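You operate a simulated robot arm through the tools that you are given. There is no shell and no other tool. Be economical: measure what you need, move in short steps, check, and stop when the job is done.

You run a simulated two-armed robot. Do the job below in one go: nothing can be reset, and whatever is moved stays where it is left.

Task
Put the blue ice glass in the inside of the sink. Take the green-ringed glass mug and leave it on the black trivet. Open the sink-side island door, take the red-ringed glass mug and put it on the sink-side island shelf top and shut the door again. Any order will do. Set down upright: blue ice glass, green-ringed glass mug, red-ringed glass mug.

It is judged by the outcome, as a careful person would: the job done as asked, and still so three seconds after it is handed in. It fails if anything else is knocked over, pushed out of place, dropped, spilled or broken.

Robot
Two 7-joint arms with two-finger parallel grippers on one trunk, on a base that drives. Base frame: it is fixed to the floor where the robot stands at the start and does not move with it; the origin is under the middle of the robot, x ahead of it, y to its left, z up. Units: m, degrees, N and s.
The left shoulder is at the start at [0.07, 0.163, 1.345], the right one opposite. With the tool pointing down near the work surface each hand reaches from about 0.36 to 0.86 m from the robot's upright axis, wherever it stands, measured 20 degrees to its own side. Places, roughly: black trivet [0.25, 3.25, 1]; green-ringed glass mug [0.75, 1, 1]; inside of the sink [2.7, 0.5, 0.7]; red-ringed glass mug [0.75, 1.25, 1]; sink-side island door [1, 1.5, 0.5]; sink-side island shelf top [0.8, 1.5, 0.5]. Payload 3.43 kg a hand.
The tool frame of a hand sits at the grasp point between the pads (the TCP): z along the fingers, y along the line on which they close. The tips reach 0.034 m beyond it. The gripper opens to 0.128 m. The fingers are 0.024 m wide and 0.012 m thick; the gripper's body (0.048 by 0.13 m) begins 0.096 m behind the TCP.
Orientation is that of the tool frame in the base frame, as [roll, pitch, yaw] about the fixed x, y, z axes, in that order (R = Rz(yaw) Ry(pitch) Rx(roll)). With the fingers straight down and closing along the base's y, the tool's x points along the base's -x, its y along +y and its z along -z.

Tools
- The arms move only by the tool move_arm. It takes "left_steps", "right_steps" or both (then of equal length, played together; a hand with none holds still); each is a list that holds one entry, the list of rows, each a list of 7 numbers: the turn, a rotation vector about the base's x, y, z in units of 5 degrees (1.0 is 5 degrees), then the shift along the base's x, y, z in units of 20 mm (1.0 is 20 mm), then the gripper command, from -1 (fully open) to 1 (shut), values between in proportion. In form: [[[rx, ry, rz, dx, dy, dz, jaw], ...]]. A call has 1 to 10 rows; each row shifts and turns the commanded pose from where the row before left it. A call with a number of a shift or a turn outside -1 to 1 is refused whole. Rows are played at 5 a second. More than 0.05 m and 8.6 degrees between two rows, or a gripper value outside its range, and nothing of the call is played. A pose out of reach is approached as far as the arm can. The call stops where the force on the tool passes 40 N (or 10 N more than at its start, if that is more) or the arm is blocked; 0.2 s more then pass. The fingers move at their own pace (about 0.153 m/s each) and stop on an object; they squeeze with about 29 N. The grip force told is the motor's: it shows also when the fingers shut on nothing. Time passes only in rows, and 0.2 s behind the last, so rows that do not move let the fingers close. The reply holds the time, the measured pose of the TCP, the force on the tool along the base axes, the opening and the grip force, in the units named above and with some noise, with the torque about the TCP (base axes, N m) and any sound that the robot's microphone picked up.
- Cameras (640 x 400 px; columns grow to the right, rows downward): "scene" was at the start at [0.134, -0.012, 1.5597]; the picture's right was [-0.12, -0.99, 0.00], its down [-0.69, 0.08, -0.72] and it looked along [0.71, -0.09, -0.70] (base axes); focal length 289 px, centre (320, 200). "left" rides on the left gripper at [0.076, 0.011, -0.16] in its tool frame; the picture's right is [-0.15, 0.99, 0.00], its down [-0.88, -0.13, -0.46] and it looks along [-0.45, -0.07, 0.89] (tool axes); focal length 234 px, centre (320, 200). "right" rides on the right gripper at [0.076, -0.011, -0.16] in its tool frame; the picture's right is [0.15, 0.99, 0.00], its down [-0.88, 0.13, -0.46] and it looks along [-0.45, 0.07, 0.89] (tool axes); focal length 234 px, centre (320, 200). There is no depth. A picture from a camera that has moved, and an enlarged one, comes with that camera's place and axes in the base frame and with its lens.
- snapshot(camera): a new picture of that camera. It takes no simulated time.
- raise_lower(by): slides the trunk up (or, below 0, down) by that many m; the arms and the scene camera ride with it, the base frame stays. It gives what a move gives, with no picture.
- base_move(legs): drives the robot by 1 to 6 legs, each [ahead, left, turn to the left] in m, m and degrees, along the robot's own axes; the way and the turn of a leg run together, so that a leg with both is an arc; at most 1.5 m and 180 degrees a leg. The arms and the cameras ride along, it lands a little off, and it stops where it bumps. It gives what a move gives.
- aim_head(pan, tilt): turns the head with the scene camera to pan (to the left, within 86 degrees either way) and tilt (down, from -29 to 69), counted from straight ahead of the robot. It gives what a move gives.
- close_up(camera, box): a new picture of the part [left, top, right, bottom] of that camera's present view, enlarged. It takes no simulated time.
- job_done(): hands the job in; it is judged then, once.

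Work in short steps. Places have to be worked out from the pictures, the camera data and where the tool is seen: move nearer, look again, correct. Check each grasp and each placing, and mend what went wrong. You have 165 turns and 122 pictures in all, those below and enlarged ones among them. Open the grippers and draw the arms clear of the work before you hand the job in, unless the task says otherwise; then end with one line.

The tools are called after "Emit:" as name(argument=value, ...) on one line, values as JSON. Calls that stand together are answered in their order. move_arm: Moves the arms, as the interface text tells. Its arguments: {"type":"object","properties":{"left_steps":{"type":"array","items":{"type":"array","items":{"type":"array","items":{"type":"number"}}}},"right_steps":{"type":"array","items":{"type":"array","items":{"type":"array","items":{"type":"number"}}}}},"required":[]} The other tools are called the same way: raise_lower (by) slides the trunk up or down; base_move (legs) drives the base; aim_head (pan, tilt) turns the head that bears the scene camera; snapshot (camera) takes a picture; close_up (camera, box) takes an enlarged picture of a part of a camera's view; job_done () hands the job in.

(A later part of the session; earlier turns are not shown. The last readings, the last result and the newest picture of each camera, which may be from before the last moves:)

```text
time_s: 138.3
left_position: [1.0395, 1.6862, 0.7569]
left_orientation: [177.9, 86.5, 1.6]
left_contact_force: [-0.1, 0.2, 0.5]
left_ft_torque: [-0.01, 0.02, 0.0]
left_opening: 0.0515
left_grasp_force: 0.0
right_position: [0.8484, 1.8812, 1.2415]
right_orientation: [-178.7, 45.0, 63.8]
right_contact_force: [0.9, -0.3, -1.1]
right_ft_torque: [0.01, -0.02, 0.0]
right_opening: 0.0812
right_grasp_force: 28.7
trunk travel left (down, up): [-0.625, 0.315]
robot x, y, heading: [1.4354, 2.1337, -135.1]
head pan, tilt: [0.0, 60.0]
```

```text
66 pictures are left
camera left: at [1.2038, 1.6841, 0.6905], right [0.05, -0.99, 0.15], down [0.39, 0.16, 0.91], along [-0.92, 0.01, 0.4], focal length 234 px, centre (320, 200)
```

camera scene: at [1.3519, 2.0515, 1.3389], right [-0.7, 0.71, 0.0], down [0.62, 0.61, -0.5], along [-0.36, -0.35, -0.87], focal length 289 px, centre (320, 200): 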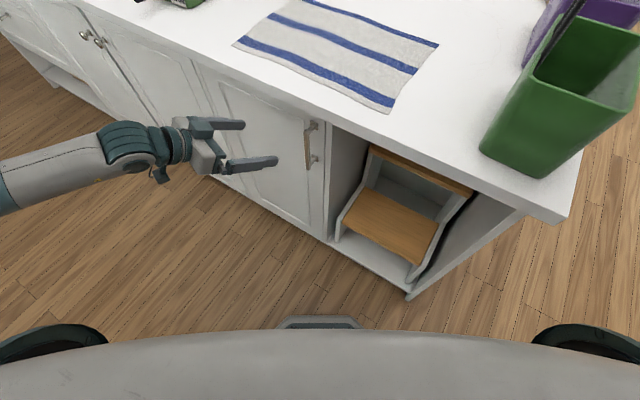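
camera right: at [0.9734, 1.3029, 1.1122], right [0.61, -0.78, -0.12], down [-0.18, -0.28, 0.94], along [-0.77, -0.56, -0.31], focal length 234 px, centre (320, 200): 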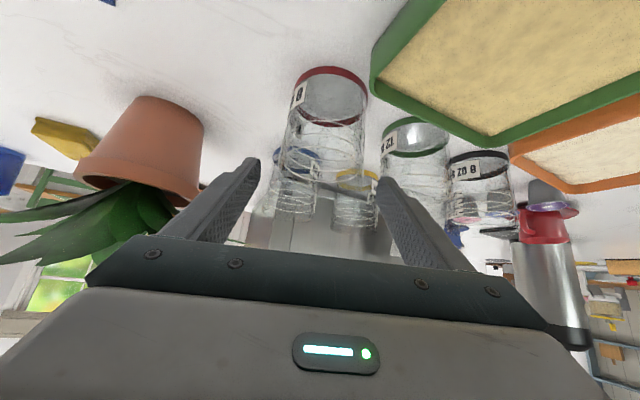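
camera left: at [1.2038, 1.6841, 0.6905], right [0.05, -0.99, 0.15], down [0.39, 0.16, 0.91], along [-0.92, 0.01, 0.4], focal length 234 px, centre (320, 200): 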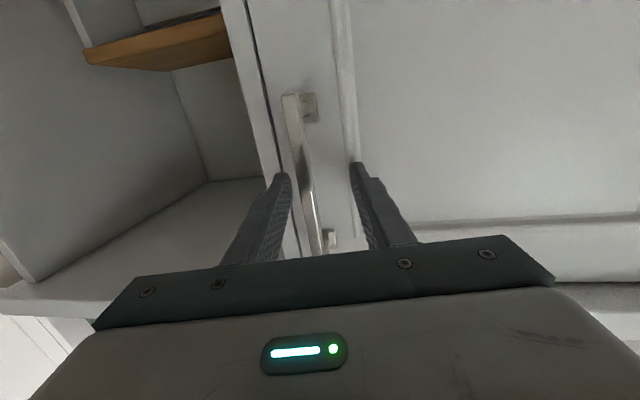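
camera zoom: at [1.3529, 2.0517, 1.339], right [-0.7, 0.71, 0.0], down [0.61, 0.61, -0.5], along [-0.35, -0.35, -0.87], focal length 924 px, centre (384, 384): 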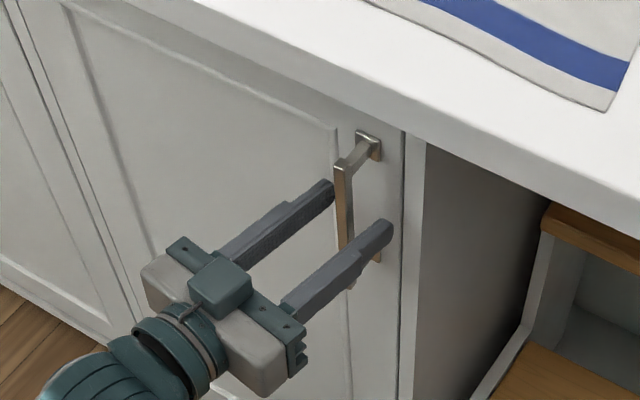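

The bar is between the fingers without any door contact. I close on it.

Emit:
move_arm(left_steps=[[[0, 0, 0, 0, 0, 0, 0.6], [0, 0, 0, 0, 0, 0, 1], [0, 0, 0, 0, 0, 0, 1], [0, 0, 0, 0, 0, 0, 1]]])

```text
time_s: 139.1
left_position: [1.0376, 1.6969, 0.7581]
left_orientation: [-178.2, 86.6, 4.7]
left_contact_force: [0.9, 12.1, 4.9]
left_ft_torque: [-1.13, -0.66, 0.3]
left_opening: 0.0124
left_grasp_force: 44.8
right_position: [0.8497, 1.8831, 1.2407]
right_orientation: [-178.7, 45.0, 63.7]
right_contact_force: [0.6, -0.4, -0.7]
right_ft_torque: [0.03, -0.05, -0.02]
right_opening: 0.0811
right_grasp_force: 28.5
trunk travel left (down, up): [-0.625, 0.315]
robot x, y, heading: [1.4373, 2.1344, -135.5]
head pan, tilt: [0.0, 60.0]
stopped in row 3 (left hand): the force on the tool passed its limit (the readings are from after the stop); the commanded pose is now the measured one
```

The bar is gripped (opening 0.012). I pull along the hinge arc (radius about 0.34 m), turning 3° per row, for the first 15°.

Emit:
move_arm(left_steps=[[[0, 0, -0.6, 0.894, 0.104, 0, 1], [0, 0, -0.6, 0.895, 0.053, 0, 1], [0, 0, -0.6, 0.896, 0.007, 0, 1], [0, 0, -0.6, 0.9, -0.038, 0, 1], [0, 0, -0.6, 0.892, -0.087, 0, 1]]])

Emit:
snapshot(camera="scene")

```text
time_s: 140.3
left_position: [1.1282, 1.6949, 0.7569]
left_orientation: [-178.1, 86.4, -10.1]
left_contact_force: [1.6, 3.8, 5.6]
left_ft_torque: [-1.02, 0.58, 0.43]
left_opening: 0.0123
left_grasp_force: 45.1
right_position: [0.8491, 1.8837, 1.2401]
right_orientation: [-178.8, 45.0, 63.8]
right_contact_force: [-0.6, 0.5, 0.0]
right_ft_torque: [-0.01, -0.01, 0.0]
right_opening: 0.0811
right_grasp_force: 29.0
trunk travel left (down, up): [-0.625, 0.315]
robot x, y, heading: [1.4345, 2.1389, -135.1]
head pan, tilt: [0.0, 60.0]
```

```text
65 pictures are left
camera scene: at [1.3535, 2.0536, 1.3391], right [-0.7, 0.71, 0.0], down [0.62, 0.61, -0.5], along [-0.36, -0.35, -0.87], focal length 289 px, centre (320, 200)
```

scene: 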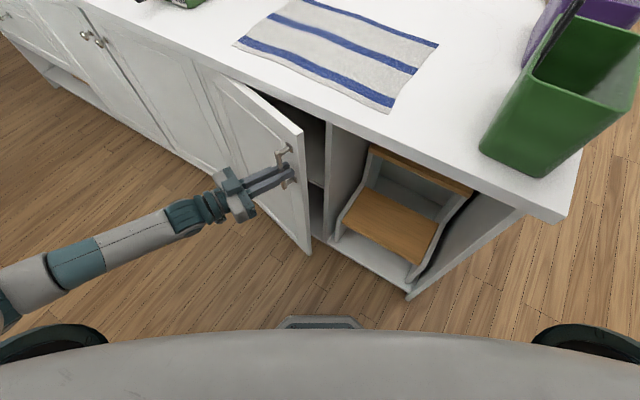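

The door follows well. I continue the arc to about 45°.

Emit:
move_arm(left_steps=[[[0, 0, -0.6, 0.888, -0.134, 0, 1], [0, 0, -0.6, 0.883, -0.181, 0, 1], [0, 0, -0.6, 0.868, -0.226, 0, 1], [0, 0, -0.6, 0.857, -0.269, 0, 1], [0, 0, -0.6, 0.842, -0.314, 0, 1], [0, 0, -0.6, 0.822, -0.359, 0, 1], [0, 0, -0.6, 0.807, -0.404, 0, 1], [0, 0, -0.6, 0.779, -0.441, 0, 1], [0, 0, -0.6, 0.758, -0.482, 0, 1], [0, 0, -0.6, 0.732, -0.524, 0, 1]]])

Emit:
snapshot(camera="scene")

```text
time_s: 142.5
left_position: [1.2941, 1.6314, 0.7571]
left_orientation: [-178.8, 86.6, -40.9]
left_contact_force: [11.8, 16.1, 18.9]
left_ft_torque: [-0.66, 0.87, 0.19]
left_opening: 0.0126
left_grasp_force: 44.8
right_position: [0.851, 1.886, 1.2412]
right_orientation: [-178.7, 45.3, 63.7]
right_contact_force: [0.5, 0.5, -1.2]
right_ft_torque: [0.06, 0.04, 0.01]
right_opening: 0.0812
right_grasp_force: 28.9
trunk travel left (down, up): [-0.625, 0.315]
robot x, y, heading: [1.4367, 2.1389, -135.3]
head pan, tilt: [0.0, 60.0]
```

```text
64 pictures are left
camera scene: at [1.3547, 2.0564, 1.3395], right [-0.7, 0.71, 0.0], down [0.62, 0.61, -0.5], along [-0.36, -0.35, -0.86], focal length 289 px, centre (320, 200)
```

scene: 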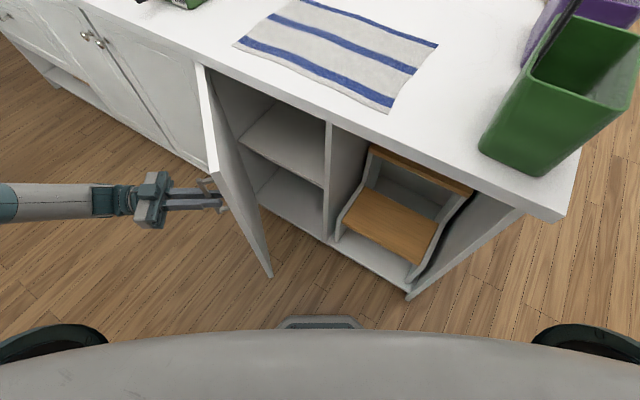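

Both shelf levels are visible inside now. I continue to about 69°.

Emit:
move_arm(left_steps=[[[0, 0, -0.6, 0.704, -0.561, 0, 1], [0, 0, -0.6, 0.671, -0.594, 0, 1], [0, 0, -0.6, 0.642, -0.626, 0, 1], [0, 0, -0.6, 0.61, -0.665, 0, 1], [0, 0, -0.6, 0.571, -0.694, 0, 1], [0, 0, -0.6, 0.531, -0.724, 0, 1], [0, 0, -0.6, 0.496, -0.747, 0, 1], [0, 0, -0.6, 0.455, -0.772, 0, 1]]])

Emit:
snapshot(camera="scene")

```text
time_s: 143.1
left_position: [1.3205, 1.6115, 0.7555]
left_orientation: [-174.5, 87.0, -42.5]
left_contact_force: [10.3, 11.9, 15.1]
left_ft_torque: [-0.22, 1.29, 0.12]
left_opening: 0.0132
left_grasp_force: 44.9
right_position: [0.8484, 1.8827, 1.241]
right_orientation: [-178.9, 45.0, 63.8]
right_contact_force: [-0.5, 0.9, -1.6]
right_ft_torque: [-0.02, 0.01, 0.0]
right_opening: 0.081
right_grasp_force: 29.2
trunk travel left (down, up): [-0.625, 0.315]
robot x, y, heading: [1.4353, 2.1364, -135.1]
head pan, tilt: [0.0, 60.0]
stopped in row 3 (left hand): the force on the tool passed its limit (the readings are from after the stop); the commanded pose is now the measured one
```

```text
63 pictures are left
camera scene: at [1.3537, 2.0544, 1.3391], right [-0.7, 0.71, 0.0], down [0.62, 0.61, -0.5], along [-0.36, -0.35, -0.87], focal length 289 px, centre (320, 200)
```

scene: 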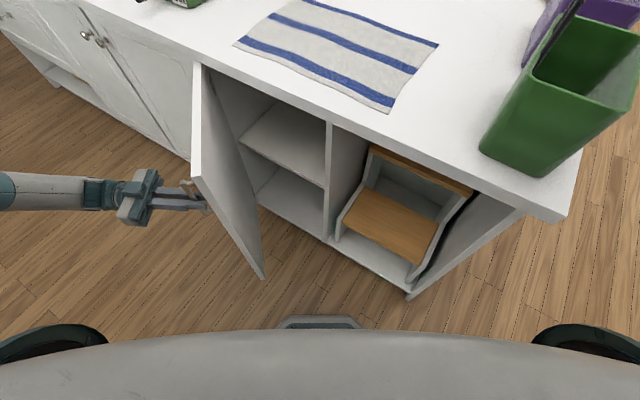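

Fitting the measured path gives a hinge at room (1.342, 1.032) with radius 0.39, so my arc was too tight. I relax and re-close the grip, then continue on the corrected arc.

Emit:
move_arm(left_steps=[[[0, 0, 0, 0, 0, 0, 0.5], [0, 0, 0, 0, 0, 0, 0.5], [0, 0, 0, 0, 0, 0, 1], [0, 0, 0, 0, 0, 0, 1]]])

Emit:
move_arm(left_steps=[[[0, 0, -0.54, 0.701, -0.596, 0, 1], [0, 0, -0.54, 0.673, -0.628, 0, 1], [0, 0, -0.54, 0.642, -0.659, 0, 1], [0, 0, -0.54, 0.61, -0.688, 0, 1], [0, 0, -0.54, 0.577, -0.716, 0, 1], [0, 0, -0.54, 0.543, -0.743, 0, 1], [0, 0, -0.54, 0.507, -0.767, 0, 1], [0, 0, -0.54, 0.47, -0.79, 0, 1]]])

Emit:
snapshot(camera="scene")

```text
time_s: 144.1
left_position: [1.322, 1.61, 0.7535]
left_orientation: [-173.2, 86.6, -41.1]
left_contact_force: [12.5, 14.1, -3.8]
left_ft_torque: [-0.29, 1.25, 0.15]
left_opening: 0.0131
left_grasp_force: 45.2
right_position: [0.85, 1.8835, 1.2417]
right_orientation: [-178.8, 45.2, 63.7]
right_contact_force: [-0.2, 0.9, -1.0]
right_ft_torque: [-0.02, 0.02, 0.02]
right_opening: 0.0809
right_grasp_force: 29.1
trunk travel left (down, up): [-0.625, 0.315]
robot x, y, heading: [1.4335, 2.1407, -135.2]
head pan, tilt: [0.0, 60.0]
```

```text
time_s: 145.7
left_position: [1.4036, 1.5137, 0.7528]
left_orientation: [-173.1, 87.3, -59.1]
left_contact_force: [13.7, 6.9, 17.3]
left_ft_torque: [-0.2, 1.1, 0.3]
left_opening: 0.0128
left_grasp_force: 44.4
left hand out of reach, approached as far as the arm can: row 7, 8
right_position: [0.8502, 1.8818, 1.2406]
right_orientation: [-178.9, 45.1, 63.8]
right_contact_force: [0.1, 0.2, -1.1]
right_ft_torque: [0.01, -0.03, -0.01]
right_opening: 0.0812
right_grasp_force: 28.7
trunk travel left (down, up): [-0.625, 0.315]
robot x, y, heading: [1.4372, 2.139, -135.0]
head pan, tilt: [0.0, 60.0]
stopped in row 8 (left hand): the force on the tool passed its limit (the readings are from after the stop); the commanded pose is now the measured one
```

```text
62 pictures are left
camera scene: at [1.3538, 2.0543, 1.3394], right [-0.7, 0.71, 0.0], down [0.61, 0.61, -0.5], along [-0.35, -0.35, -0.87], focal length 289 px, centre (320, 200)
```

scene: 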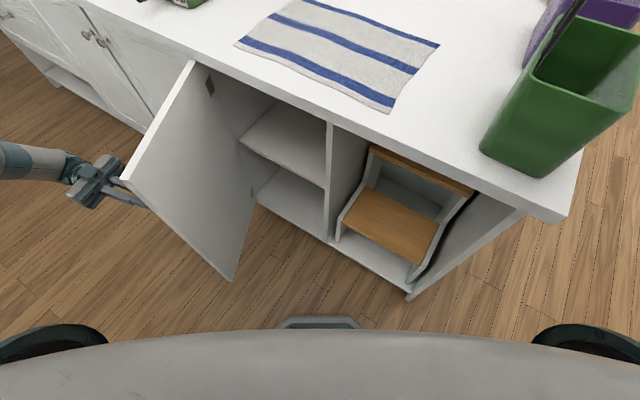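

The door is about 67° open, which is enough. I release the handle and back the left hand off along its axis.

Emit:
move_arm(left_steps=[[[0, 0, 0, 0, 0, 0, 0.3], [0, 0, 0, 0, 0, 0, 0], [0, 0, 0, 0, 0, 0, 0], [0, 0, 0, 0.48, -0.8, 0, 0], [0, 0, 0, 0.48, -0.8, 0, 0], [0, 0, 0, 0.48, -0.8, 0, 0], [0, 0, 0, 0.48, -0.8, 0, 0]]])

Emit:
snapshot(camera="scene")

```text
time_s: 147.3
left_position: [1.4052, 1.506, 0.7502]
left_orientation: [-171.2, 86.9, -57.1]
left_contact_force: [-0.3, 0.1, 0.4]
left_ft_torque: [-0.03, -0.01, -0.01]
left_opening: 0.0639
left_grasp_force: 0.2
left hand out of reach, approached as far as the arm can: row 4, 5, 6, 7
right_position: [0.85, 1.8814, 1.2408]
right_orientation: [-178.8, 45.0, 63.7]
right_contact_force: [1.0, 0.6, -1.9]
right_ft_torque: [0.0, 0.02, 0.06]
right_opening: 0.0809
right_grasp_force: 28.2
trunk travel left (down, up): [-0.625, 0.315]
robot x, y, heading: [1.4316, 2.1366, -135.2]
head pan, tilt: [0.0, 60.0]
```

```text
61 pictures are left
camera scene: at [1.3531, 2.0527, 1.339], right [-0.7, 0.71, 0.0], down [0.62, 0.61, -0.5], along [-0.35, -0.35, -0.87], focal length 289 px, centre (320, 200)
```

scene: 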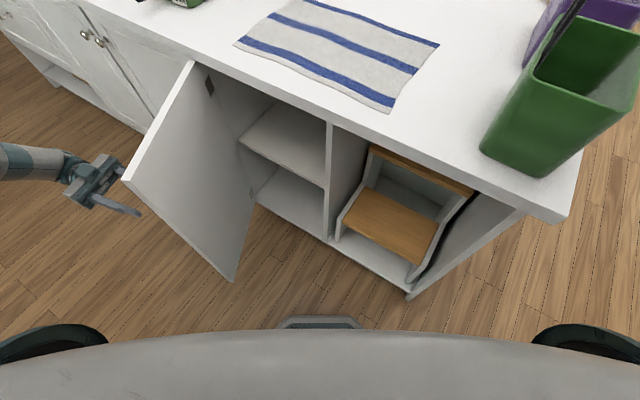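

The arm is at full stretch that way. I slide up off the bar (the jaw straddles it), then retreat.

Emit:
move_arm(left_steps=[[[0, 0, 0, 0, 0, 1, -0.2], [0, 0, 0, 0, 0, 1, -0.2], [0, 0, 0, 0, 0, 1, -0.2], [0, 0, 0, 0, 0, 1, -0.2], [0, 0, 0, 0, 0, 1, -0.2], [0, 0, 0, 0, 0, 1, -0.2], [0, 0, 0.4, 0.48, -0.6, 0, -0.2], [0, 0, 0.4, 0.48, -0.6, 0, -0.2], [0, 0, 0.4, 0.48, -0.6, 0, -0.2]]])

Emit:
snapshot(camera="scene")

```text
time_s: 149.3
left_position: [1.407, 1.4468, 0.8484]
left_orientation: [-172.5, 86.9, -52.3]
left_contact_force: [-0.2, -0.1, 0.0]
left_ft_torque: [-0.03, -0.01, -0.02]
left_opening: 0.0769
left_grasp_force: 0.1
left hand out of reach, approached as far as the arm can: row 1, 2, 3, 4, 5, 6, 7, 9
right_position: [0.85, 1.883, 1.2412]
right_orientation: [-178.7, 45.0, 63.7]
right_contact_force: [0.2, -0.4, -1.4]
right_ft_torque: [-0.02, 0.04, 0.01]
right_opening: 0.0811
right_grasp_force: 29.1
trunk travel left (down, up): [-0.625, 0.315]
robot x, y, heading: [1.4335, 2.1366, -135.2]
head pan, tilt: [0.0, 60.0]
```

```text
60 pictures are left
camera scene: at [1.3536, 2.0529, 1.339], right [-0.7, 0.71, 0.0], down [0.62, 0.61, -0.5], along [-0.36, -0.35, -0.87], focal length 289 px, centre (320, 200)
```

scene: 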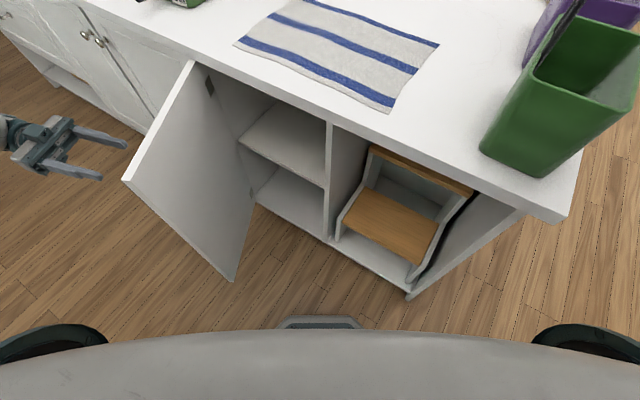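

The door stays open and the left hand is clear. Now I bring the red mug out in front of the opening, turning the tool toward the cabinet.

Emit:
move_arm(right_steps=[[[0, 0, -0.4, 1, -0.56, 0, 1], [0, 0, -0.4, 1, -0.56, 0, 1], [0, 0, -0.4, 1, -0.56, 0, 1], [0, 0, -0.4, 1, -0.56, 0, 1], [0, 0, -0.4, 1, -0.56, 0, 1], [0, 0, -0.4, 1, -0.56, 0, 1], [0, 0, -0.4, 1, -0.56, 0, 1], [0, 0, -0.4, 1, -0.56, 0, 1], [0, 0, -0.4, 1, -0.56, 0, 1], [0, 0, -0.4, 1, -0.56, 0, 1]]])

Emit:
snapshot(camera="scene")

```text
time_s: 151.5
left_position: [1.4073, 1.4454, 0.8488]
left_orientation: [-172.1, 87.0, -51.9]
left_contact_force: [0.6, -1.2, 0.7]
left_ft_torque: [0.02, 0.02, -0.01]
left_opening: 0.0766
left_grasp_force: 0.0
right_position: [1.0508, 1.7681, 1.2413]
right_orientation: [-178.6, 45.0, 43.8]
right_contact_force: [0.6, -0.4, -1.5]
right_ft_torque: [0.03, 0.05, -0.03]
right_opening: 0.0808
right_grasp_force: 29.6
trunk travel left (down, up): [-0.625, 0.315]
robot x, y, heading: [1.4349, 2.1389, -135.3]
head pan, tilt: [0.0, 60.0]
```

```text
59 pictures are left
camera scene: at [1.3544, 2.0517, 1.339], right [-0.7, 0.71, 0.0], down [0.61, 0.61, -0.5], along [-0.36, -0.35, -0.87], focal length 289 px, centre (320, 200)
```

scene: 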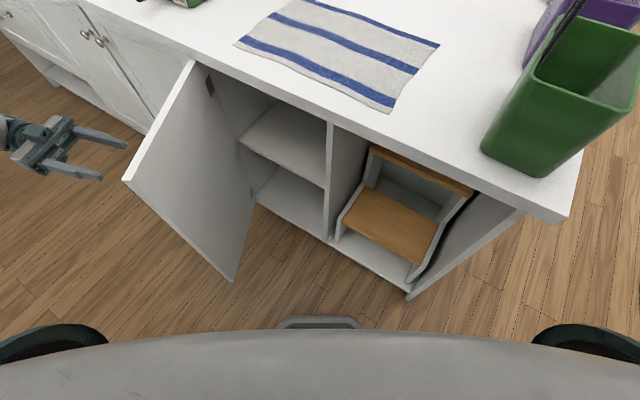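

I continue to the staging point in front of the opening.

Emit:
move_arm(right_steps=[[[0, 0, 0, 0.9, -0.47, -0.5, 1], [0, 0, 0, 0.9, -0.47, -0.5, 1], [0, 0, 0, 0.9, -0.47, -0.5, 1], [0, 0, 0, 0.9, -0.47, -0.5, 1], [0, 0, 0, 0.9, -0.47, -0.5, 1]]])

```text
time_s: 152.7
left_position: [1.408, 1.4459, 0.8484]
left_orientation: [-171.9, 87.0, -51.6]
left_contact_force: [0.9, -0.1, -0.6]
left_ft_torque: [-0.02, -0.01, 0.0]
left_opening: 0.0768
left_grasp_force: 0.1
right_position: [1.1401, 1.7238, 1.1902]
right_orientation: [-178.8, 45.0, 43.8]
right_contact_force: [-0.7, 0.5, -1.5]
right_ft_torque: [0.04, 0.05, -0.03]
right_opening: 0.0813
right_grasp_force: 28.7
trunk travel left (down, up): [-0.625, 0.315]
robot x, y, heading: [1.4327, 2.1359, -135.6]
head pan, tilt: [0.0, 60.0]
```

The mug is at room (1.50, 1.42), clear in front of the counter edge. I lower the trunk 0.3 m.

Emit:
raise_lower(by=-0.3)

Emit:
aim_head(pan=5, tilt=40)

Emit:
snapshot(camera="scene")

Emit:
snapshot(camera="right")

```text
time_s: 155.7
left_position: [1.4071, 1.4461, 0.5491]
left_orientation: [-171.9, 86.9, -51.6]
left_contact_force: [0.1, 0.2, -0.3]
left_ft_torque: [-0.01, -0.02, 0.0]
left_opening: 0.0769
left_grasp_force: 0.0
right_position: [1.1388, 1.724, 0.8897]
right_orientation: [-178.7, 45.1, 43.8]
right_contact_force: [-0.8, 0.4, -1.1]
right_ft_torque: [0.01, 0.0, 0.03]
right_opening: 0.081
right_grasp_force: 29.3
trunk travel left (down, up): [-0.325, 0.615]
robot x, y, heading: [1.4363, 2.136, -135.1]
head pan, tilt: [0.0, 60.0]
```

```text
time_s: 156.5
left_position: [1.4073, 1.446, 0.5485]
left_orientation: [-171.7, 86.8, -51.5]
left_contact_force: [-0.5, 0.5, 0.4]
left_ft_torque: [0.0, 0.02, 0.02]
left_opening: 0.0766
left_grasp_force: 0.1
right_position: [1.1388, 1.7233, 0.8903]
right_orientation: [-178.7, 45.0, 43.9]
right_contact_force: [0.6, -0.2, -1.3]
right_ft_torque: [0.0, -0.02, 0.0]
right_opening: 0.081
right_grasp_force: 28.7
trunk travel left (down, up): [-0.325, 0.615]
robot x, y, heading: [1.4338, 2.1372, -135.4]
head pan, tilt: [5.0, 40.0]
```

```text
58 pictures are left
camera scene: at [1.3456, 2.0347, 1.0656], right [-0.76, 0.65, 0.0], down [0.42, 0.49, -0.77], along [-0.49, -0.58, -0.64], focal length 289 px, centre (320, 200)
```

scene: 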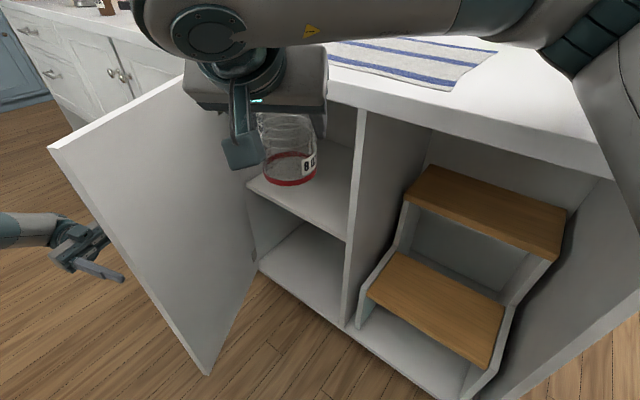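

```text
57 pictures are left
camera right: at [1.2538, 1.8447, 0.9487], right [0.75, -0.65, -0.12], down [-0.12, -0.31, 0.94], along [-0.65, -0.69, -0.31], focal length 234 px, centre (320, 200)
```

right: 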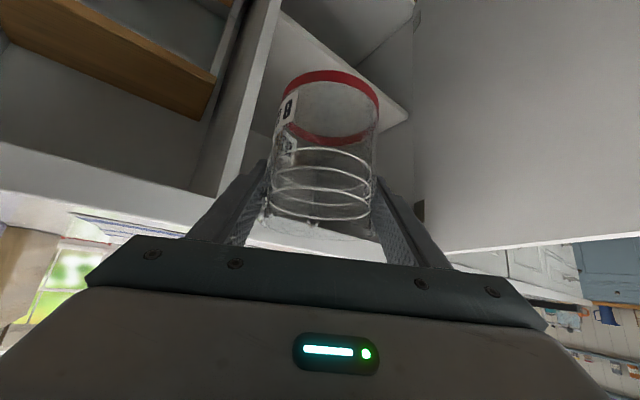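

The elbow of the right arm may be near the green bag. I look there before going on.

Emit:
aim_head(pan=-45, tilt=25)

Emit:
snapshot(camera="scene")

```text
time_s: 157.7
left_position: [1.4068, 1.4477, 0.5488]
left_orientation: [-171.7, 87.0, -51.6]
left_contact_force: [-0.4, -0.2, 0.2]
left_ft_torque: [-0.01, 0.02, 0.02]
left_opening: 0.0766
left_grasp_force: 0.1
right_position: [1.1394, 1.7238, 0.8898]
right_orientation: [-178.6, 45.0, 43.8]
right_contact_force: [-0.9, -0.5, -0.8]
right_ft_torque: [0.01, 0.02, 0.02]
right_opening: 0.081
right_grasp_force: 29.2
trunk travel left (down, up): [-0.325, 0.615]
robot x, y, heading: [1.4313, 2.1395, -135.1]
head pan, tilt: [-45.0, 25.0]
```

```text
56 pictures are left
camera scene: at [1.3084, 2.0998, 1.089], right [0.0, 1.0, 0.0], down [0.42, 0.0, -0.91], along [-0.91, 0.0, -0.42], focal length 289 px, centre (320, 200)
```

scene: 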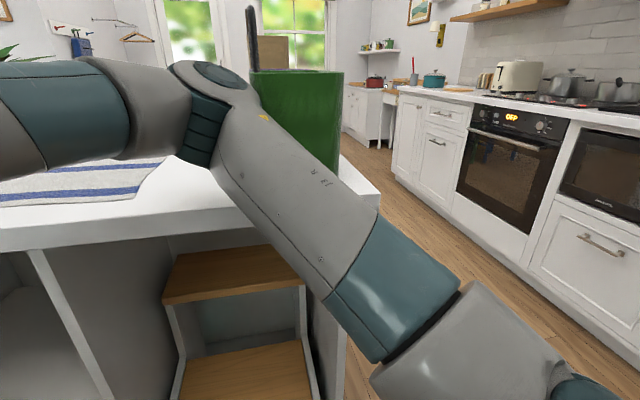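

The elbow sits just beside the bag over the counter, so lowering further here would be unsafe. I raise the trunk again, lift the left hand, and re-stand facing the cabinet squarely so the elbow stays in the aisle.

Emit:
raise_lower(by=0.3)

Emit:
move_arm(left_steps=[[[0, 0, 0, 0, 0, 1, -0.2], [0, 0, 0, 0, 0, 1, -0.2], [0, 0, 0, 0, 0, 1, -0.2], [0, 0, 0, 0, 0, 1, -0.2], [0, 0, 0, 0, 0, 1, -0.2], [0, 0, 0, 0, 0, 1, -0.2], [0, 0, 0, 0, 0, 1, -0.2], [0, 0, 0, 0, 0, 1, -0.2], [0, 0, 0, 0, 0, 1, -0.2], [0, 0, 0, 0, 0, 1, -0.2]]])

Emit:
snapshot(camera="scene")

```text
time_s: 160.7
left_position: [1.4077, 1.4471, 0.8487]
left_orientation: [-171.6, 86.9, -51.3]
left_contact_force: [0.4, 0.5, 0.2]
left_ft_torque: [0.03, 0.01, 0.04]
left_opening: 0.0767
left_grasp_force: 0.0
right_position: [1.1398, 1.7243, 1.1901]
right_orientation: [-178.7, 44.9, 43.8]
right_contact_force: [0.8, 0.4, -1.8]
right_ft_torque: [-0.03, 0.0, 0.01]
right_opening: 0.081
right_grasp_force: 28.8
trunk travel left (down, up): [-0.625, 0.315]
robot x, y, heading: [1.4312, 2.1371, -135.3]
head pan, tilt: [-45.0, 25.0]
```

```text
time_s: 162.9
left_position: [1.3916, 1.4214, 1.0423]
left_orientation: [-171.6, 87.1, -51.2]
left_contact_force: [0.5, 0.8, -0.2]
left_ft_torque: [0.02, 0.01, 0.02]
left_opening: 0.0766
left_grasp_force: 0.0
left hand out of reach, approached as far as the arm can: row 3, 4, 5, 6, 7, 8
right_position: [1.1397, 1.7241, 1.1908]
right_orientation: [-178.7, 45.1, 43.7]
right_contact_force: [-0.7, 0.0, -1.0]
right_ft_torque: [0.01, 0.04, -0.02]
right_opening: 0.081
right_grasp_force: 29.2
trunk travel left (down, up): [-0.625, 0.315]
robot x, y, heading: [1.4331, 2.1364, -135.6]
head pan, tilt: [-45.0, 25.0]
```

```text
55 pictures are left
camera scene: at [1.3086, 2.1004, 1.3891], right [0.0, 1.0, 0.0], down [0.42, 0.0, -0.91], along [-0.91, 0.0, -0.42], focal length 289 px, centre (320, 200)
```

scene: 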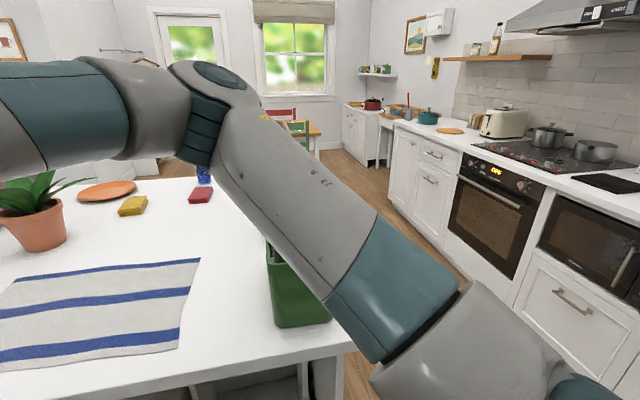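

The bag is still upright and undisturbed, and I can see the black trivet beside the hob. I draw the left hand back toward the aisle before re-standing.

Emit:
move_arm(left_steps=[[[0, 0, 0, 0.7, 0.7, 0, -0.2], [0, 0, 0, 0.7, 0.7, 0, -0.2], [0, 0, 0, 0.7, 0.7, 0, -0.2], [0, 0, 0, 0.7, 0.7, 0, -0.2], [0, 0, 0, 0.7, 0.7, 0, -0.2], [0, 0, 0, 0.7, 0.7, 0, -0.2], [0, 0, 0, 0.7, 0.7, 0, -0.2], [0, 0, 0, 0.7, 0.7, 0, -0.2], [0, 0, 0, 0.7, 0.7, 0, -0.2], [0, 0, 0, 0.7, 0.7, 0, -0.2]]])

Emit:
base_move(legs=[[0, 0, -30], [-0.06, 0.25, 0]])

Emit:
aim_head(pan=10, tilt=55)

Emit:
snapshot(camera="scene")

```text
time_s: 165.1
left_position: [1.3921, 1.4208, 1.041]
left_orientation: [-171.3, 87.0, -51.2]
left_contact_force: [0.2, 0.3, -0.8]
left_ft_torque: [0.03, 0.02, 0.0]
left_opening: 0.0768
left_grasp_force: 0.1
left hand out of reach, approached as far as the arm can: row 1, 2, 3, 4, 5, 6, 7, 8, 9, 10
right_position: [1.1398, 1.7252, 1.1905]
right_orientation: [-178.6, 44.9, 43.7]
right_contact_force: [-0.1, 0.2, -0.8]
right_ft_torque: [-0.01, 0.01, -0.03]
right_opening: 0.081
right_grasp_force: 29.4
trunk travel left (down, up): [-0.625, 0.315]
robot x, y, heading: [1.4344, 2.1358, -135.4]
head pan, tilt: [-45.0, 25.0]
```

```text
time_s: 168.4
left_position: [1.1589, 1.3143, 1.042]
left_orientation: [-171.6, 87.0, -81.4]
left_contact_force: [-0.1, 0.5, 0.2]
left_ft_torque: [0.01, -0.01, 0.02]
left_opening: 0.0768
left_grasp_force: 0.0
right_position: [1.0912, 1.7049, 1.1888]
right_orientation: [-178.8, 45.0, 13.7]
right_contact_force: [-0.7, -0.3, -1.2]
right_ft_torque: [-0.04, -0.01, -0.02]
right_opening: 0.0811
right_grasp_force: 29.7
trunk travel left (down, up): [-0.625, 0.315]
robot x, y, heading: [1.5509, 1.9155, -165.2]
head pan, tilt: [-45.0, 25.0]
```

```text
time_s: 169.7
left_position: [1.1592, 1.3149, 1.0417]
left_orientation: [-171.5, 87.0, -81.2]
left_contact_force: [-0.2, 0.2, 0.1]
left_ft_torque: [-0.04, 0.03, 0.0]
left_opening: 0.077
left_grasp_force: 0.1
right_position: [1.0921, 1.7045, 1.1891]
right_orientation: [-178.8, 44.9, 13.6]
right_contact_force: [0.5, 0.4, -1.1]
right_ft_torque: [-0.01, -0.04, -0.02]
right_opening: 0.0811
right_grasp_force: 29.1
trunk travel left (down, up): [-0.625, 0.315]
robot x, y, heading: [1.5539, 1.9128, -165.4]
head pan, tilt: [10.0, 55.0]
```

```text
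54 pictures are left
camera scene: at [1.4418, 1.8693, 1.3451], right [-0.42, 0.91, 0.0], down [0.74, 0.34, -0.57], along [-0.52, -0.24, -0.82], focal length 289 px, centre (320, 200)
```

scene: 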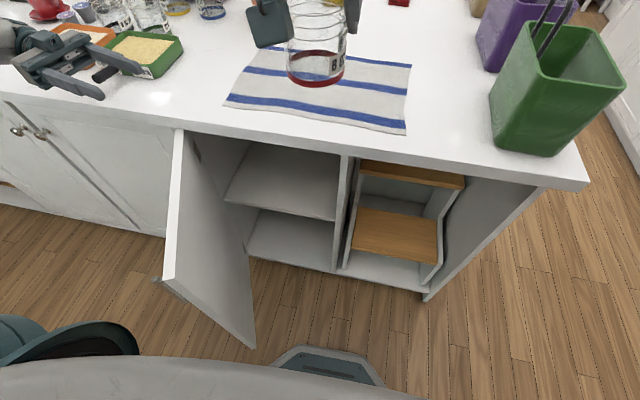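

The left hand didn't move and now hovers over the counter beside the tray. I raise it and tilt it back toward pointing down, drawing it off the counter.

Emit:
move_arm(left_steps=[[[0, 0, 0, 0, 0, 1, -0.2], [0, 0, 0, 0, 0, 1, -0.2], [0, 0, 0, 0, 0, 1, -0.2], [-0.988, -0.153, 0, 0, 0, 1, -0.2], [-0.988, -0.153, 0, 0, 0, 1, -0.2], [-0.988, -0.153, 0, 0, 0, 1, -0.2], [-0.988, -0.153, 0, 0.5, 0, 0, -0.2], [-0.988, -0.153, 0, 0.5, 0, 0, -0.2], [-0.988, -0.153, 0, 0.5, 0, 0, -0.2], [-0.988, -0.153, 0, 0.5, 0, 0, -0.2]]])

Emit:
move_arm(left_steps=[[[-0.988, -0.153, 0, 0.5, 0, 0, -0.2], [-0.988, -0.153, 0, 0.5, 0, 0, -0.2], [-0.988, -0.153, 0, 0.5, 0, 0, -0.2], [-0.988, -0.153, 0, 0.5, 0, 0, -0.2], [-0.988, -0.153, 0, 0.5, 0, 0, -0.2], [0, 0, 1, 0.5, 0, 0, -0.2], [0, 0, 1, 0.5, 0, 0, -0.2], [0, 0, 1, 0.5, 0, 0, -0.2]]])

Emit:
snapshot(camera="scene")

```text
time_s: 171.9
left_position: [1.0682, 1.3412, 1.1809]
left_orientation: [-171.7, 73.3, -80.5]
left_contact_force: [0.4, -0.4, -0.8]
left_ft_torque: [-0.01, 0.03, 0.0]
left_opening: 0.0768
left_grasp_force: 0.0
left hand out of reach, approached as far as the arm can: row 4, 5, 6, 7, 8, 9, 10
right_position: [1.0925, 1.704, 1.1892]
right_orientation: [-178.8, 45.0, 13.6]
right_contact_force: [1.1, -0.1, -1.4]
right_ft_torque: [0.01, 0.03, 0.04]
right_opening: 0.0808
right_grasp_force: 29.2
trunk travel left (down, up): [-0.625, 0.315]
robot x, y, heading: [1.5568, 1.9167, -165.3]
head pan, tilt: [10.0, 55.0]
```

```text
time_s: 173.7
left_position: [1.049, 1.3165, 1.1932]
left_orientation: [-171.3, 73.4, -65.4]
left_contact_force: [0.0, 0.0, 0.1]
left_ft_torque: [-0.01, -0.03, 0.03]
left_opening: 0.0769
left_grasp_force: 0.0
left hand out of reach, approached as far as the arm can: row 1, 2, 3, 4, 5, 6, 7, 8
right_position: [1.0914, 1.7035, 1.1896]
right_orientation: [-178.7, 45.0, 13.7]
right_contact_force: [-0.7, -0.6, -1.2]
right_ft_torque: [0.0, 0.0, -0.01]
right_opening: 0.0811
right_grasp_force: 29.3
trunk travel left (down, up): [-0.625, 0.315]
robot x, y, heading: [1.5568, 1.9116, -165.2]
head pan, tilt: [10.0, 55.0]
```

```text
53 pictures are left
camera scene: at [1.4423, 1.8691, 1.3451], right [-0.42, 0.91, 0.0], down [0.74, 0.34, -0.57], along [-0.52, -0.24, -0.82], focal length 289 px, centre (320, 200)
```

scene: 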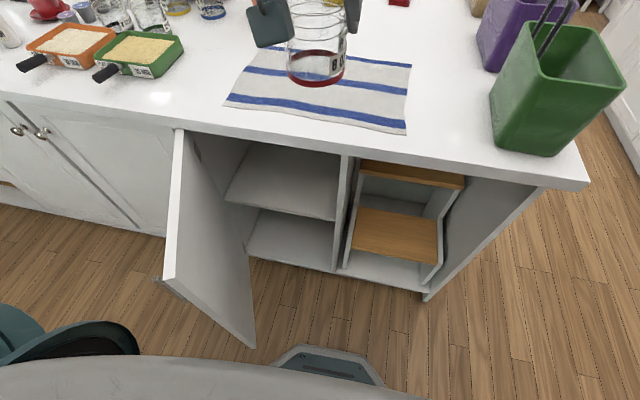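

The yaw does respond. I turn the left tool toward straight ahead first, then tilt it down.

Emit:
move_arm(left_steps=[[[0, 0, 1, 0, 0, 0, -0.2], [0, 0, 1, 0, 0, 0, -0.2], [0, 0, 1, 0, 0, 0, -0.2], [0, 0, 1, 0, 0, 0, -0.2], [0, 0, 1, 0, 0, 0, -0.2], [0, 0, 1, 0, 0, 0, -0.2], [0, 0, 1, 0, 0, 0, -0.2], [0, 0, 1, 0, 0, 0, -0.2], [0, 0, 1, 0, 0, 0, -0.2], [0, 0, 1, 0, 0, 0, -0.2]]])

Emit:
move_arm(left_steps=[[[-0.26, -0.965, 0, 0, 0, 0, -0.2], [-0.26, -0.965, 0, 0, 0, 0, -0.2], [-0.26, -0.965, 0, 0, 0, 0, -0.2], [-0.26, -0.965, 0, 0, 0, 0, -0.2], [-0.26, -0.965, 0, 0, 0, 0, -0.2], [-0.26, -0.965, 0, 0, 0, 0, -0.2], [-0.26, -0.965, 0, 0, 0, 0, -0.2], [-0.26, -0.965, 0, 0, 0, 0, -0.2], [-0.26, -0.965, 0, 0, 0, 0, -0.2], [-0.26, -0.965, 0, 0, 0, 0, -0.2]]])

```text
time_s: 175.9
left_position: [0.9091, 1.2553, 1.169]
left_orientation: [-171.2, 73.6, -15.3]
left_contact_force: [0.2, -0.1, 0.0]
left_ft_torque: [0.0, 0.01, -0.01]
left_opening: 0.0766
left_grasp_force: 0.1
left hand out of reach, approached as far as the arm can: row 1, 2, 3, 4, 5, 6, 7, 8, 9, 10
right_position: [1.0922, 1.7041, 1.1898]
right_orientation: [-178.7, 45.0, 13.7]
right_contact_force: [0.0, -0.3, -2.0]
right_ft_torque: [0.03, -0.04, -0.02]
right_opening: 0.0811
right_grasp_force: 29.0
trunk travel left (down, up): [-0.625, 0.315]
robot x, y, heading: [1.5517, 1.9164, -165.2]
head pan, tilt: [10.0, 55.0]
```

```text
time_s: 178.1
left_position: [0.8231, 1.2231, 1.1277]
left_orientation: [-170.5, 57.3, -14.8]
left_contact_force: [-0.4, 0.3, 0.3]
left_ft_torque: [0.0, 0.01, -0.03]
left_opening: 0.0768
left_grasp_force: 0.0
left hand out of reach, approached as far as the arm can: row 1, 2, 3, 4, 5, 6, 7, 8, 9, 10
right_position: [1.0915, 1.7052, 1.19]
right_orientation: [-178.7, 45.1, 13.8]
right_contact_force: [-0.3, 0.1, -1.8]
right_ft_torque: [0.01, -0.03, 0.0]
right_opening: 0.081
right_grasp_force: 28.9
trunk travel left (down, up): [-0.625, 0.315]
robot x, y, heading: [1.5528, 1.9132, -165.4]
head pan, tilt: [10.0, 55.0]
```

The arm is simply at full stretch. I pull the left hand back toward its shoulder, staying high.

Emit:
move_arm(left_steps=[[[0, 0, 0, 0.9, 0.5, 0.3, -0.2], [0, 0, 0, 0.9, 0.5, 0.3, -0.2], [0, 0, 0, 0.9, 0.5, 0.3, -0.2], [0, 0, 0, 0.9, 0.5, 0.3, -0.2], [-0.26, -0.965, 0, 0.9, 0.5, 0.3, -0.2], [-0.26, -0.965, 0, 0.9, 0.5, 0.3, -0.2], [-0.26, -0.965, 0, 0.9, 0.5, 0, -0.2], [-0.26, -0.965, 0, 0.9, 0.5, 0, -0.2], [-0.26, -0.965, 0, 0.9, 0.5, 0, -0.2], [-0.26, -0.965, 0, 0.9, 0.5, 0, -0.2]]])

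Emit:
aim_head(pan=20, tilt=45)

Emit:
snapshot(camera="scene")

```text
time_s: 180.3
left_position: [0.8492, 1.2409, 1.0891]
left_orientation: [-157.8, 51.0, -8.2]
left_contact_force: [-0.3, -1.0, 0.1]
left_ft_torque: [0.03, 0.02, 0.01]
left_opening: 0.0767
left_grasp_force: 0.0
left hand out of reach, approached as far as the arm can: row 1, 2, 3, 4, 5, 6, 7, 8, 9, 10
right_position: [1.0916, 1.704, 1.1889]
right_orientation: [-178.7, 45.0, 13.7]
right_contact_force: [0.5, -0.9, -1.4]
right_ft_torque: [-0.03, -0.02, 0.02]
right_opening: 0.0809
right_grasp_force: 28.6
trunk travel left (down, up): [-0.625, 0.315]
robot x, y, heading: [1.551, 1.915, -165.4]
head pan, tilt: [10.0, 55.0]
```

```text
time_s: 181.0
left_position: [0.8515, 1.2413, 1.0902]
left_orientation: [-157.9, 51.2, -8.3]
left_contact_force: [0.1, 0.0, 0.0]
left_ft_torque: [-0.01, 0.0, -0.01]
left_opening: 0.0768
left_grasp_force: 0.2
right_position: [1.0916, 1.7041, 1.1898]
right_orientation: [-178.7, 45.0, 13.7]
right_contact_force: [0.9, 0.1, -1.5]
right_ft_torque: [-0.05, 0.04, 0.02]
right_opening: 0.0811
right_grasp_force: 28.6
trunk travel left (down, up): [-0.625, 0.315]
robot x, y, heading: [1.555, 1.9103, -165.4]
head pan, tilt: [20.0, 45.0]
```

```text
52 pictures are left
camera scene: at [1.4405, 1.8532, 1.3584], right [-0.57, 0.82, 0.0], down [0.58, 0.4, -0.71], along [-0.58, -0.4, -0.71], focal length 289 px, centre (320, 200)
```

scene: 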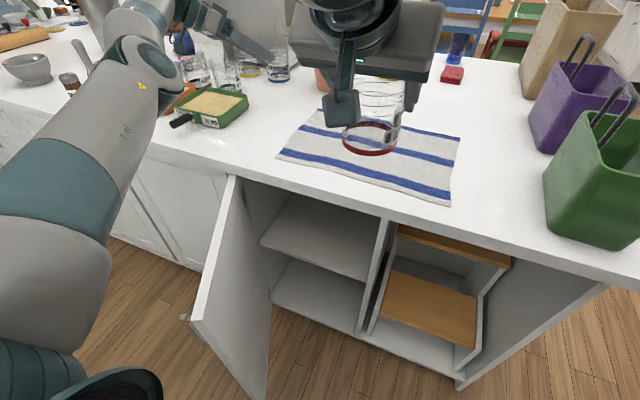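

The left arm seems to be at a wrist limit rather than out of reach, and its hand is near the mugs. I try a short upward move with a left yaw to unwind it.

Emit:
move_arm(left_steps=[[[0, 0, 0, 0, 0, 1, -0.2], [0, 0, 0, 0, 0, 1, -0.2], [0, 0, 1, 0, 0, 0.5, -0.2], [0, 0, 1, 0, 0, 0.5, -0.2]]])

Emit:
snapshot(camera="left")

```text
time_s: 182.0
left_position: [0.8165, 1.231, 1.1159]
left_orientation: [-155.1, 53.1, 3.3]
left_contact_force: [-0.4, 0.9, 1.3]
left_ft_torque: [0.03, 0.03, 0.0]
left_opening: 0.0766
left_grasp_force: 0.1
left hand out of reach, approached as far as the arm can: row 1, 2, 3, 4
right_position: [1.0918, 1.7054, 1.1906]
right_orientation: [-178.9, 45.0, 13.7]
right_contact_force: [0.3, -0.5, -0.5]
right_ft_torque: [0.04, -0.03, 0.02]
right_opening: 0.0812
right_grasp_force: 28.7
trunk travel left (down, up): [-0.625, 0.315]
robot x, y, heading: [1.5518, 1.9139, -165.3]
head pan, tilt: [20.0, 45.0]
```

```text
51 pictures are left
camera left: at [0.9803, 1.1619, 1.1398], right [-0.37, -0.92, -0.13], down [-0.15, -0.08, 0.99], along [-0.92, 0.38, -0.11], focal length 234 px, centre (320, 200)
```

left: 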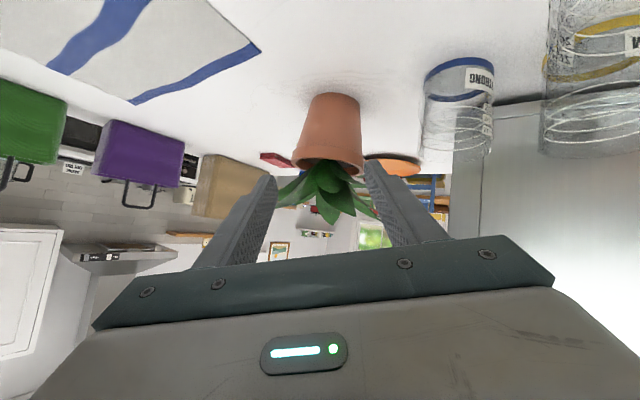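

I raise the trunk so both hands have free space, then unwind the left arm.

Emit:
raise_lower(by=0.25)

Emit:
move_arm(left_steps=[[[0, 0, 1, 0.5, 0.5, 0, -0.2], [0, 0, 1, 0.5, 0.5, 0, -0.2], [0, 0, 1, 0.5, 0.5, 0, -0.2], [0, 0, 1, 0.5, 0.5, 0, -0.2], [0, 0, 1, 0.5, 0.5, 0, -0.2], [0, 0, 1, 0.5, 0.5, 0, -0.2], [0, 0, 1, 0.5, 0.5, 0, -0.2], [0, 0, 1, 0.5, 0.5, 0, -0.2]]])

```text
time_s: 184.6
left_position: [0.8174, 1.2323, 1.3674]
left_orientation: [-155.1, 53.2, 3.4]
left_contact_force: [0.2, 0.6, -0.8]
left_ft_torque: [-0.04, 0.0, -0.01]
left_opening: 0.0768
left_grasp_force: 0.0
right_position: [1.0914, 1.7042, 1.4402]
right_orientation: [-178.7, 45.0, 13.7]
right_contact_force: [-0.5, 0.6, -1.2]
right_ft_torque: [0.01, 0.02, 0.01]
right_opening: 0.0812
right_grasp_force: 29.3
trunk travel left (down, up): [-0.875, 0.065]
robot x, y, heading: [1.5547, 1.9172, -165.3]
head pan, tilt: [20.0, 45.0]
```

```text
time_s: 186.4
left_position: [0.7708, 1.1999, 1.3664]
left_orientation: [-146.9, 55.7, 27.4]
left_contact_force: [0.5, -0.7, -0.2]
left_ft_torque: [-0.01, 0.01, 0.02]
left_opening: 0.0769
left_grasp_force: 0.2
left hand out of reach, approached as far as the arm can: row 1, 2, 3, 4, 5, 6, 7, 8
right_position: [1.0917, 1.7036, 1.4406]
right_orientation: [-178.8, 45.1, 13.7]
right_contact_force: [-0.2, 0.4, -0.7]
right_ft_torque: [0.01, -0.02, -0.02]
right_opening: 0.0812
right_grasp_force: 29.5
trunk travel left (down, up): [-0.875, 0.065]
robot x, y, heading: [1.55, 1.9154, -165.5]
head pan, tilt: [20.0, 45.0]
```

The tool has picked up an 18° roll. I undo that first, then tilt it down.

Emit:
move_arm(left_steps=[[[-0.78, 0.15, -0.42, 0, 0, 0, -0.2], [-0.78, 0.15, -0.42, 0, 0, 0, -0.2], [-0.78, 0.15, -0.42, 0, 0, 0, -0.2], [-0.78, 0.15, -0.42, 0, 0, 0, -0.2]]])

Emit:
move_arm(left_steps=[[[-0.19, -0.97, 0, 0, 0, 0, -0.2], [-0.19, -0.97, 0, 0, 0, 0, -0.2], [-0.19, -0.97, 0, 0, 0, 0, -0.2], [-0.19, -0.97, 0, 0, 0, 0, -0.2], [-0.19, -0.97, 0, 0, 0, 0, -0.2], [-0.19, -0.97, 0, 0, 0, 0, -0.2]]])

Emit:
aim_head(pan=35, tilt=25)

Emit:
snapshot(camera="scene")

```text
time_s: 187.4
left_position: [0.7707, 1.2005, 1.366]
left_orientation: [-175.8, 61.8, -5.9]
left_contact_force: [-0.9, 0.4, 0.6]
left_ft_torque: [-0.02, 0.02, 0.01]
left_opening: 0.0767
left_grasp_force: 0.1
right_position: [1.0911, 1.7041, 1.4405]
right_orientation: [-178.6, 44.9, 13.7]
right_contact_force: [0.7, -0.6, -1.1]
right_ft_torque: [-0.03, -0.01, 0.02]
right_opening: 0.0809
right_grasp_force: 28.9
trunk travel left (down, up): [-0.875, 0.065]
robot x, y, heading: [1.5533, 1.9142, -165.3]
head pan, tilt: [20.0, 45.0]
```

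```text
time_s: 188.8
left_position: [0.7715, 1.2004, 1.3651]
left_orientation: [-175.7, 61.7, -5.8]
left_contact_force: [0.3, 0.4, 0.4]
left_ft_torque: [-0.01, -0.01, 0.0]
left_opening: 0.0767
left_grasp_force: 0.1
left hand out of reach, approached as far as the arm can: row 1, 2, 3, 4, 5, 6
right_position: [1.0908, 1.7032, 1.4395]
right_orientation: [-178.7, 45.0, 13.7]
right_contact_force: [0.3, -0.5, -0.9]
right_ft_torque: [0.0, -0.02, -0.01]
right_opening: 0.0811
right_grasp_force: 28.5
trunk travel left (down, up): [-0.875, 0.065]
robot x, y, heading: [1.5538, 1.9175, -165.3]
head pan, tilt: [20.0, 45.0]
```

```text
time_s: 189.6
left_position: [0.7712, 1.1994, 1.366]
left_orientation: [-175.6, 61.6, -5.7]
left_contact_force: [1.0, -0.9, 0.2]
left_ft_torque: [-0.01, -0.02, 0.01]
left_opening: 0.0769
left_grasp_force: 0.0
right_position: [1.0914, 1.705, 1.4403]
right_orientation: [-178.7, 45.0, 13.7]
right_contact_force: [-0.1, 0.4, -0.4]
right_ft_torque: [-0.02, -0.03, 0.03]
right_opening: 0.0809
right_grasp_force: 29.4
trunk travel left (down, up): [-0.875, 0.065]
robot x, y, heading: [1.551, 1.915, -165.2]
head pan, tilt: [35.0, 25.0]
```

```text
50 pictures are left
camera scene: at [1.4476, 1.8292, 1.639], right [-0.76, 0.65, 0.0], down [0.27, 0.32, -0.91], along [-0.59, -0.69, -0.42], focal length 289 px, centre (320, 200)
```

scene: 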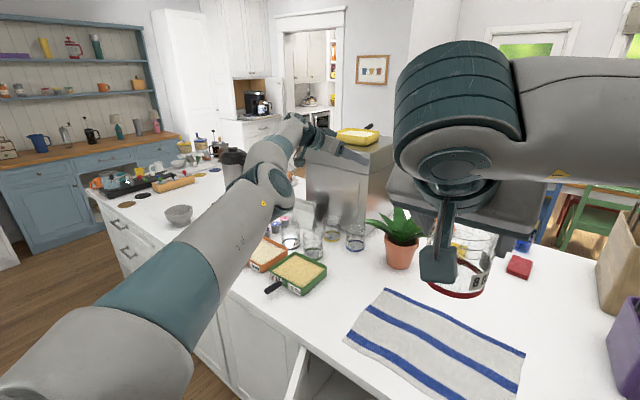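

The arm is now untwisted but straight, so I draw it straight in toward the shoulder.

Emit:
move_arm(left_steps=[[[0, 0, 0, 0.8, 0.5, 0, -0.2], [0, 0, 0, 0.8, 0.5, 0, -0.2], [0, 0, 0, 0.8, 0.5, 0, -0.2], [0, 0, 0, 0.8, 0.5, 0, -0.2], [0, 0, 0, 0.8, 0.5, 0, -0.2]]])

```text
time_s: 190.8
left_position: [0.7717, 1.1998, 1.3662]
left_orientation: [-175.6, 61.8, -5.6]
left_contact_force: [0.6, -0.4, -0.7]
left_ft_torque: [-0.02, -0.01, 0.0]
left_opening: 0.0767
left_grasp_force: 0.0
left hand out of reach, approached as far as the arm can: row 1, 2, 3, 4, 5
right_position: [1.0911, 1.7034, 1.4405]
right_orientation: [-178.7, 45.0, 13.7]
right_contact_force: [0.0, -0.6, -1.5]
right_ft_torque: [0.04, -0.03, 0.0]
right_opening: 0.0811
right_grasp_force: 28.6
trunk travel left (down, up): [-0.875, 0.065]
robot x, y, heading: [1.5529, 1.9162, -165.4]
head pan, tilt: [35.0, 25.0]
```

It won't bend inward directly. I test small single motions: sideways with a slight drop, then a yaw.

Emit:
move_arm(left_steps=[[[0, 0, 0, 0, 1, 0, -0.2], [0, 0, 0, 0, 1, 0, -0.2], [0, 0, 0, 0, 1, 0, -0.2], [0, 0, 0, 0, 1, 0, -0.2]]])

Emit:
move_arm(left_steps=[[[0, 0, 0, 0, 0, -1, -0.2], [0, 0, 0, 0, 0, -1, -0.2], [0, 0, 0, 0.5, 0.5, -1, -0.2], [0, 0, 0, 0.5, 0.5, 0, -0.2], [0, 0, 0, 0.5, 0.5, 0, -0.2]]])

Emit:
move_arm(left_steps=[[[0, 0, 1, 0, 0, 0, -0.2], [0, 0, 1, 0, 0, 0, -0.2], [0, 0, 1, 0, 0, 0, -0.2]]])

```text
time_s: 191.8
left_position: [0.744, 1.231, 1.3664]
left_orientation: [-175.2, 62.3, -5.6]
left_contact_force: [-0.2, 0.1, 0.2]
left_ft_torque: [0.0, -0.01, 0.01]
left_opening: 0.0766
left_grasp_force: 0.1
left hand out of reach, approached as far as the arm can: row 1, 2, 3, 4
right_position: [1.0911, 1.7044, 1.4395]
right_orientation: [-178.8, 45.0, 13.6]
right_contact_force: [0.4, -0.5, -1.0]
right_ft_torque: [0.0, -0.03, -0.01]
right_opening: 0.0811
right_grasp_force: 29.2
trunk travel left (down, up): [-0.875, 0.065]
robot x, y, heading: [1.5549, 1.9179, -165.6]
head pan, tilt: [35.0, 25.0]
```

```text
time_s: 193.0
left_position: [0.7401, 1.2309, 1.3068]
left_orientation: [-175.6, 61.7, -5.7]
left_contact_force: [1.3, 0.2, 0.5]
left_ft_torque: [0.04, 0.01, 0.0]
left_opening: 0.0768
left_grasp_force: 0.0
left hand out of reach, approached as far as the arm can: row 3, 4, 5
right_position: [1.0915, 1.7044, 1.4399]
right_orientation: [-178.7, 45.0, 13.6]
right_contact_force: [0.2, 0.1, -1.0]
right_ft_torque: [-0.01, -0.03, -0.06]
right_opening: 0.0808
right_grasp_force: 29.4
trunk travel left (down, up): [-0.875, 0.065]
robot x, y, heading: [1.556, 1.9158, -165.1]
head pan, tilt: [35.0, 25.0]
```

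```text
time_s: 193.8
left_position: [0.7286, 1.2066, 1.2797]
left_orientation: [-174.4, 63.6, 9.4]
left_contact_force: [-0.3, 0.4, 0.7]
left_ft_torque: [-0.02, 0.0, 0.02]
left_opening: 0.0769
left_grasp_force: 0.0
left hand out of reach, approached as far as the arm can: row 1, 2, 3
right_position: [1.0947, 1.7012, 1.4398]
right_orientation: [-178.7, 45.1, 13.9]
right_contact_force: [0.7, 0.4, -1.4]
right_ft_torque: [0.04, 0.03, -0.02]
right_opening: 0.0809
right_grasp_force: 28.9
trunk travel left (down, up): [-0.875, 0.065]
robot x, y, heading: [1.5546, 1.9143, -165.1]
head pan, tilt: [35.0, 25.0]
```

The limit behaves like a sphere round the shoulder. I test whether moving outward is free.

Emit:
move_arm(left_steps=[[[0, 0, 0, -0.8, -0.5, 0, -0.2], [0, 0, 0, -0.8, -0.5, 0, -0.2], [0, 0, 0, -0.8, -0.5, 0, -0.2]]])

Emit:
snapshot(camera="scene")

```text
time_s: 194.6
left_position: [0.7236, 1.1976, 1.2604]
left_orientation: [-175.0, 62.7, 9.4]
left_contact_force: [-0.5, 0.1, -0.5]
left_ft_torque: [-0.03, -0.02, -0.01]
left_opening: 0.0764
left_grasp_force: 0.1
left hand out of reach, approached as far as the arm can: row 1, 2, 3
right_position: [1.0925, 1.7038, 1.4406]
right_orientation: [-178.8, 45.0, 13.8]
right_contact_force: [-0.3, -0.8, -0.9]
right_ft_torque: [0.02, 0.02, -0.02]
right_opening: 0.081
right_grasp_force: 28.2
trunk travel left (down, up): [-0.875, 0.065]
robot x, y, heading: [1.5495, 1.9156, -165.1]
head pan, tilt: [35.0, 25.0]
```

```text
49 pictures are left
camera scene: at [1.4488, 1.8297, 1.6392], right [-0.76, 0.65, 0.0], down [0.27, 0.32, -0.91], along [-0.59, -0.69, -0.42], focal length 289 px, centre (320, 200)
```

scene: 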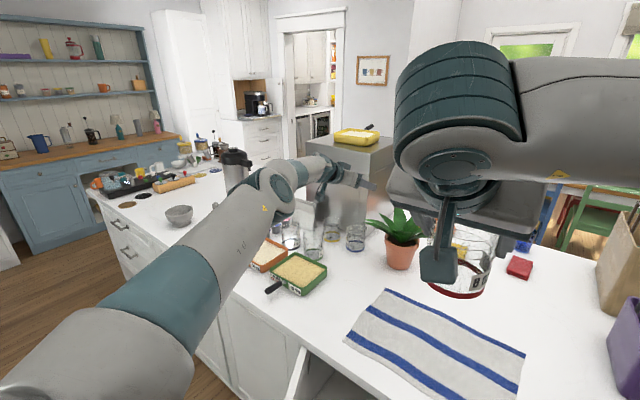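

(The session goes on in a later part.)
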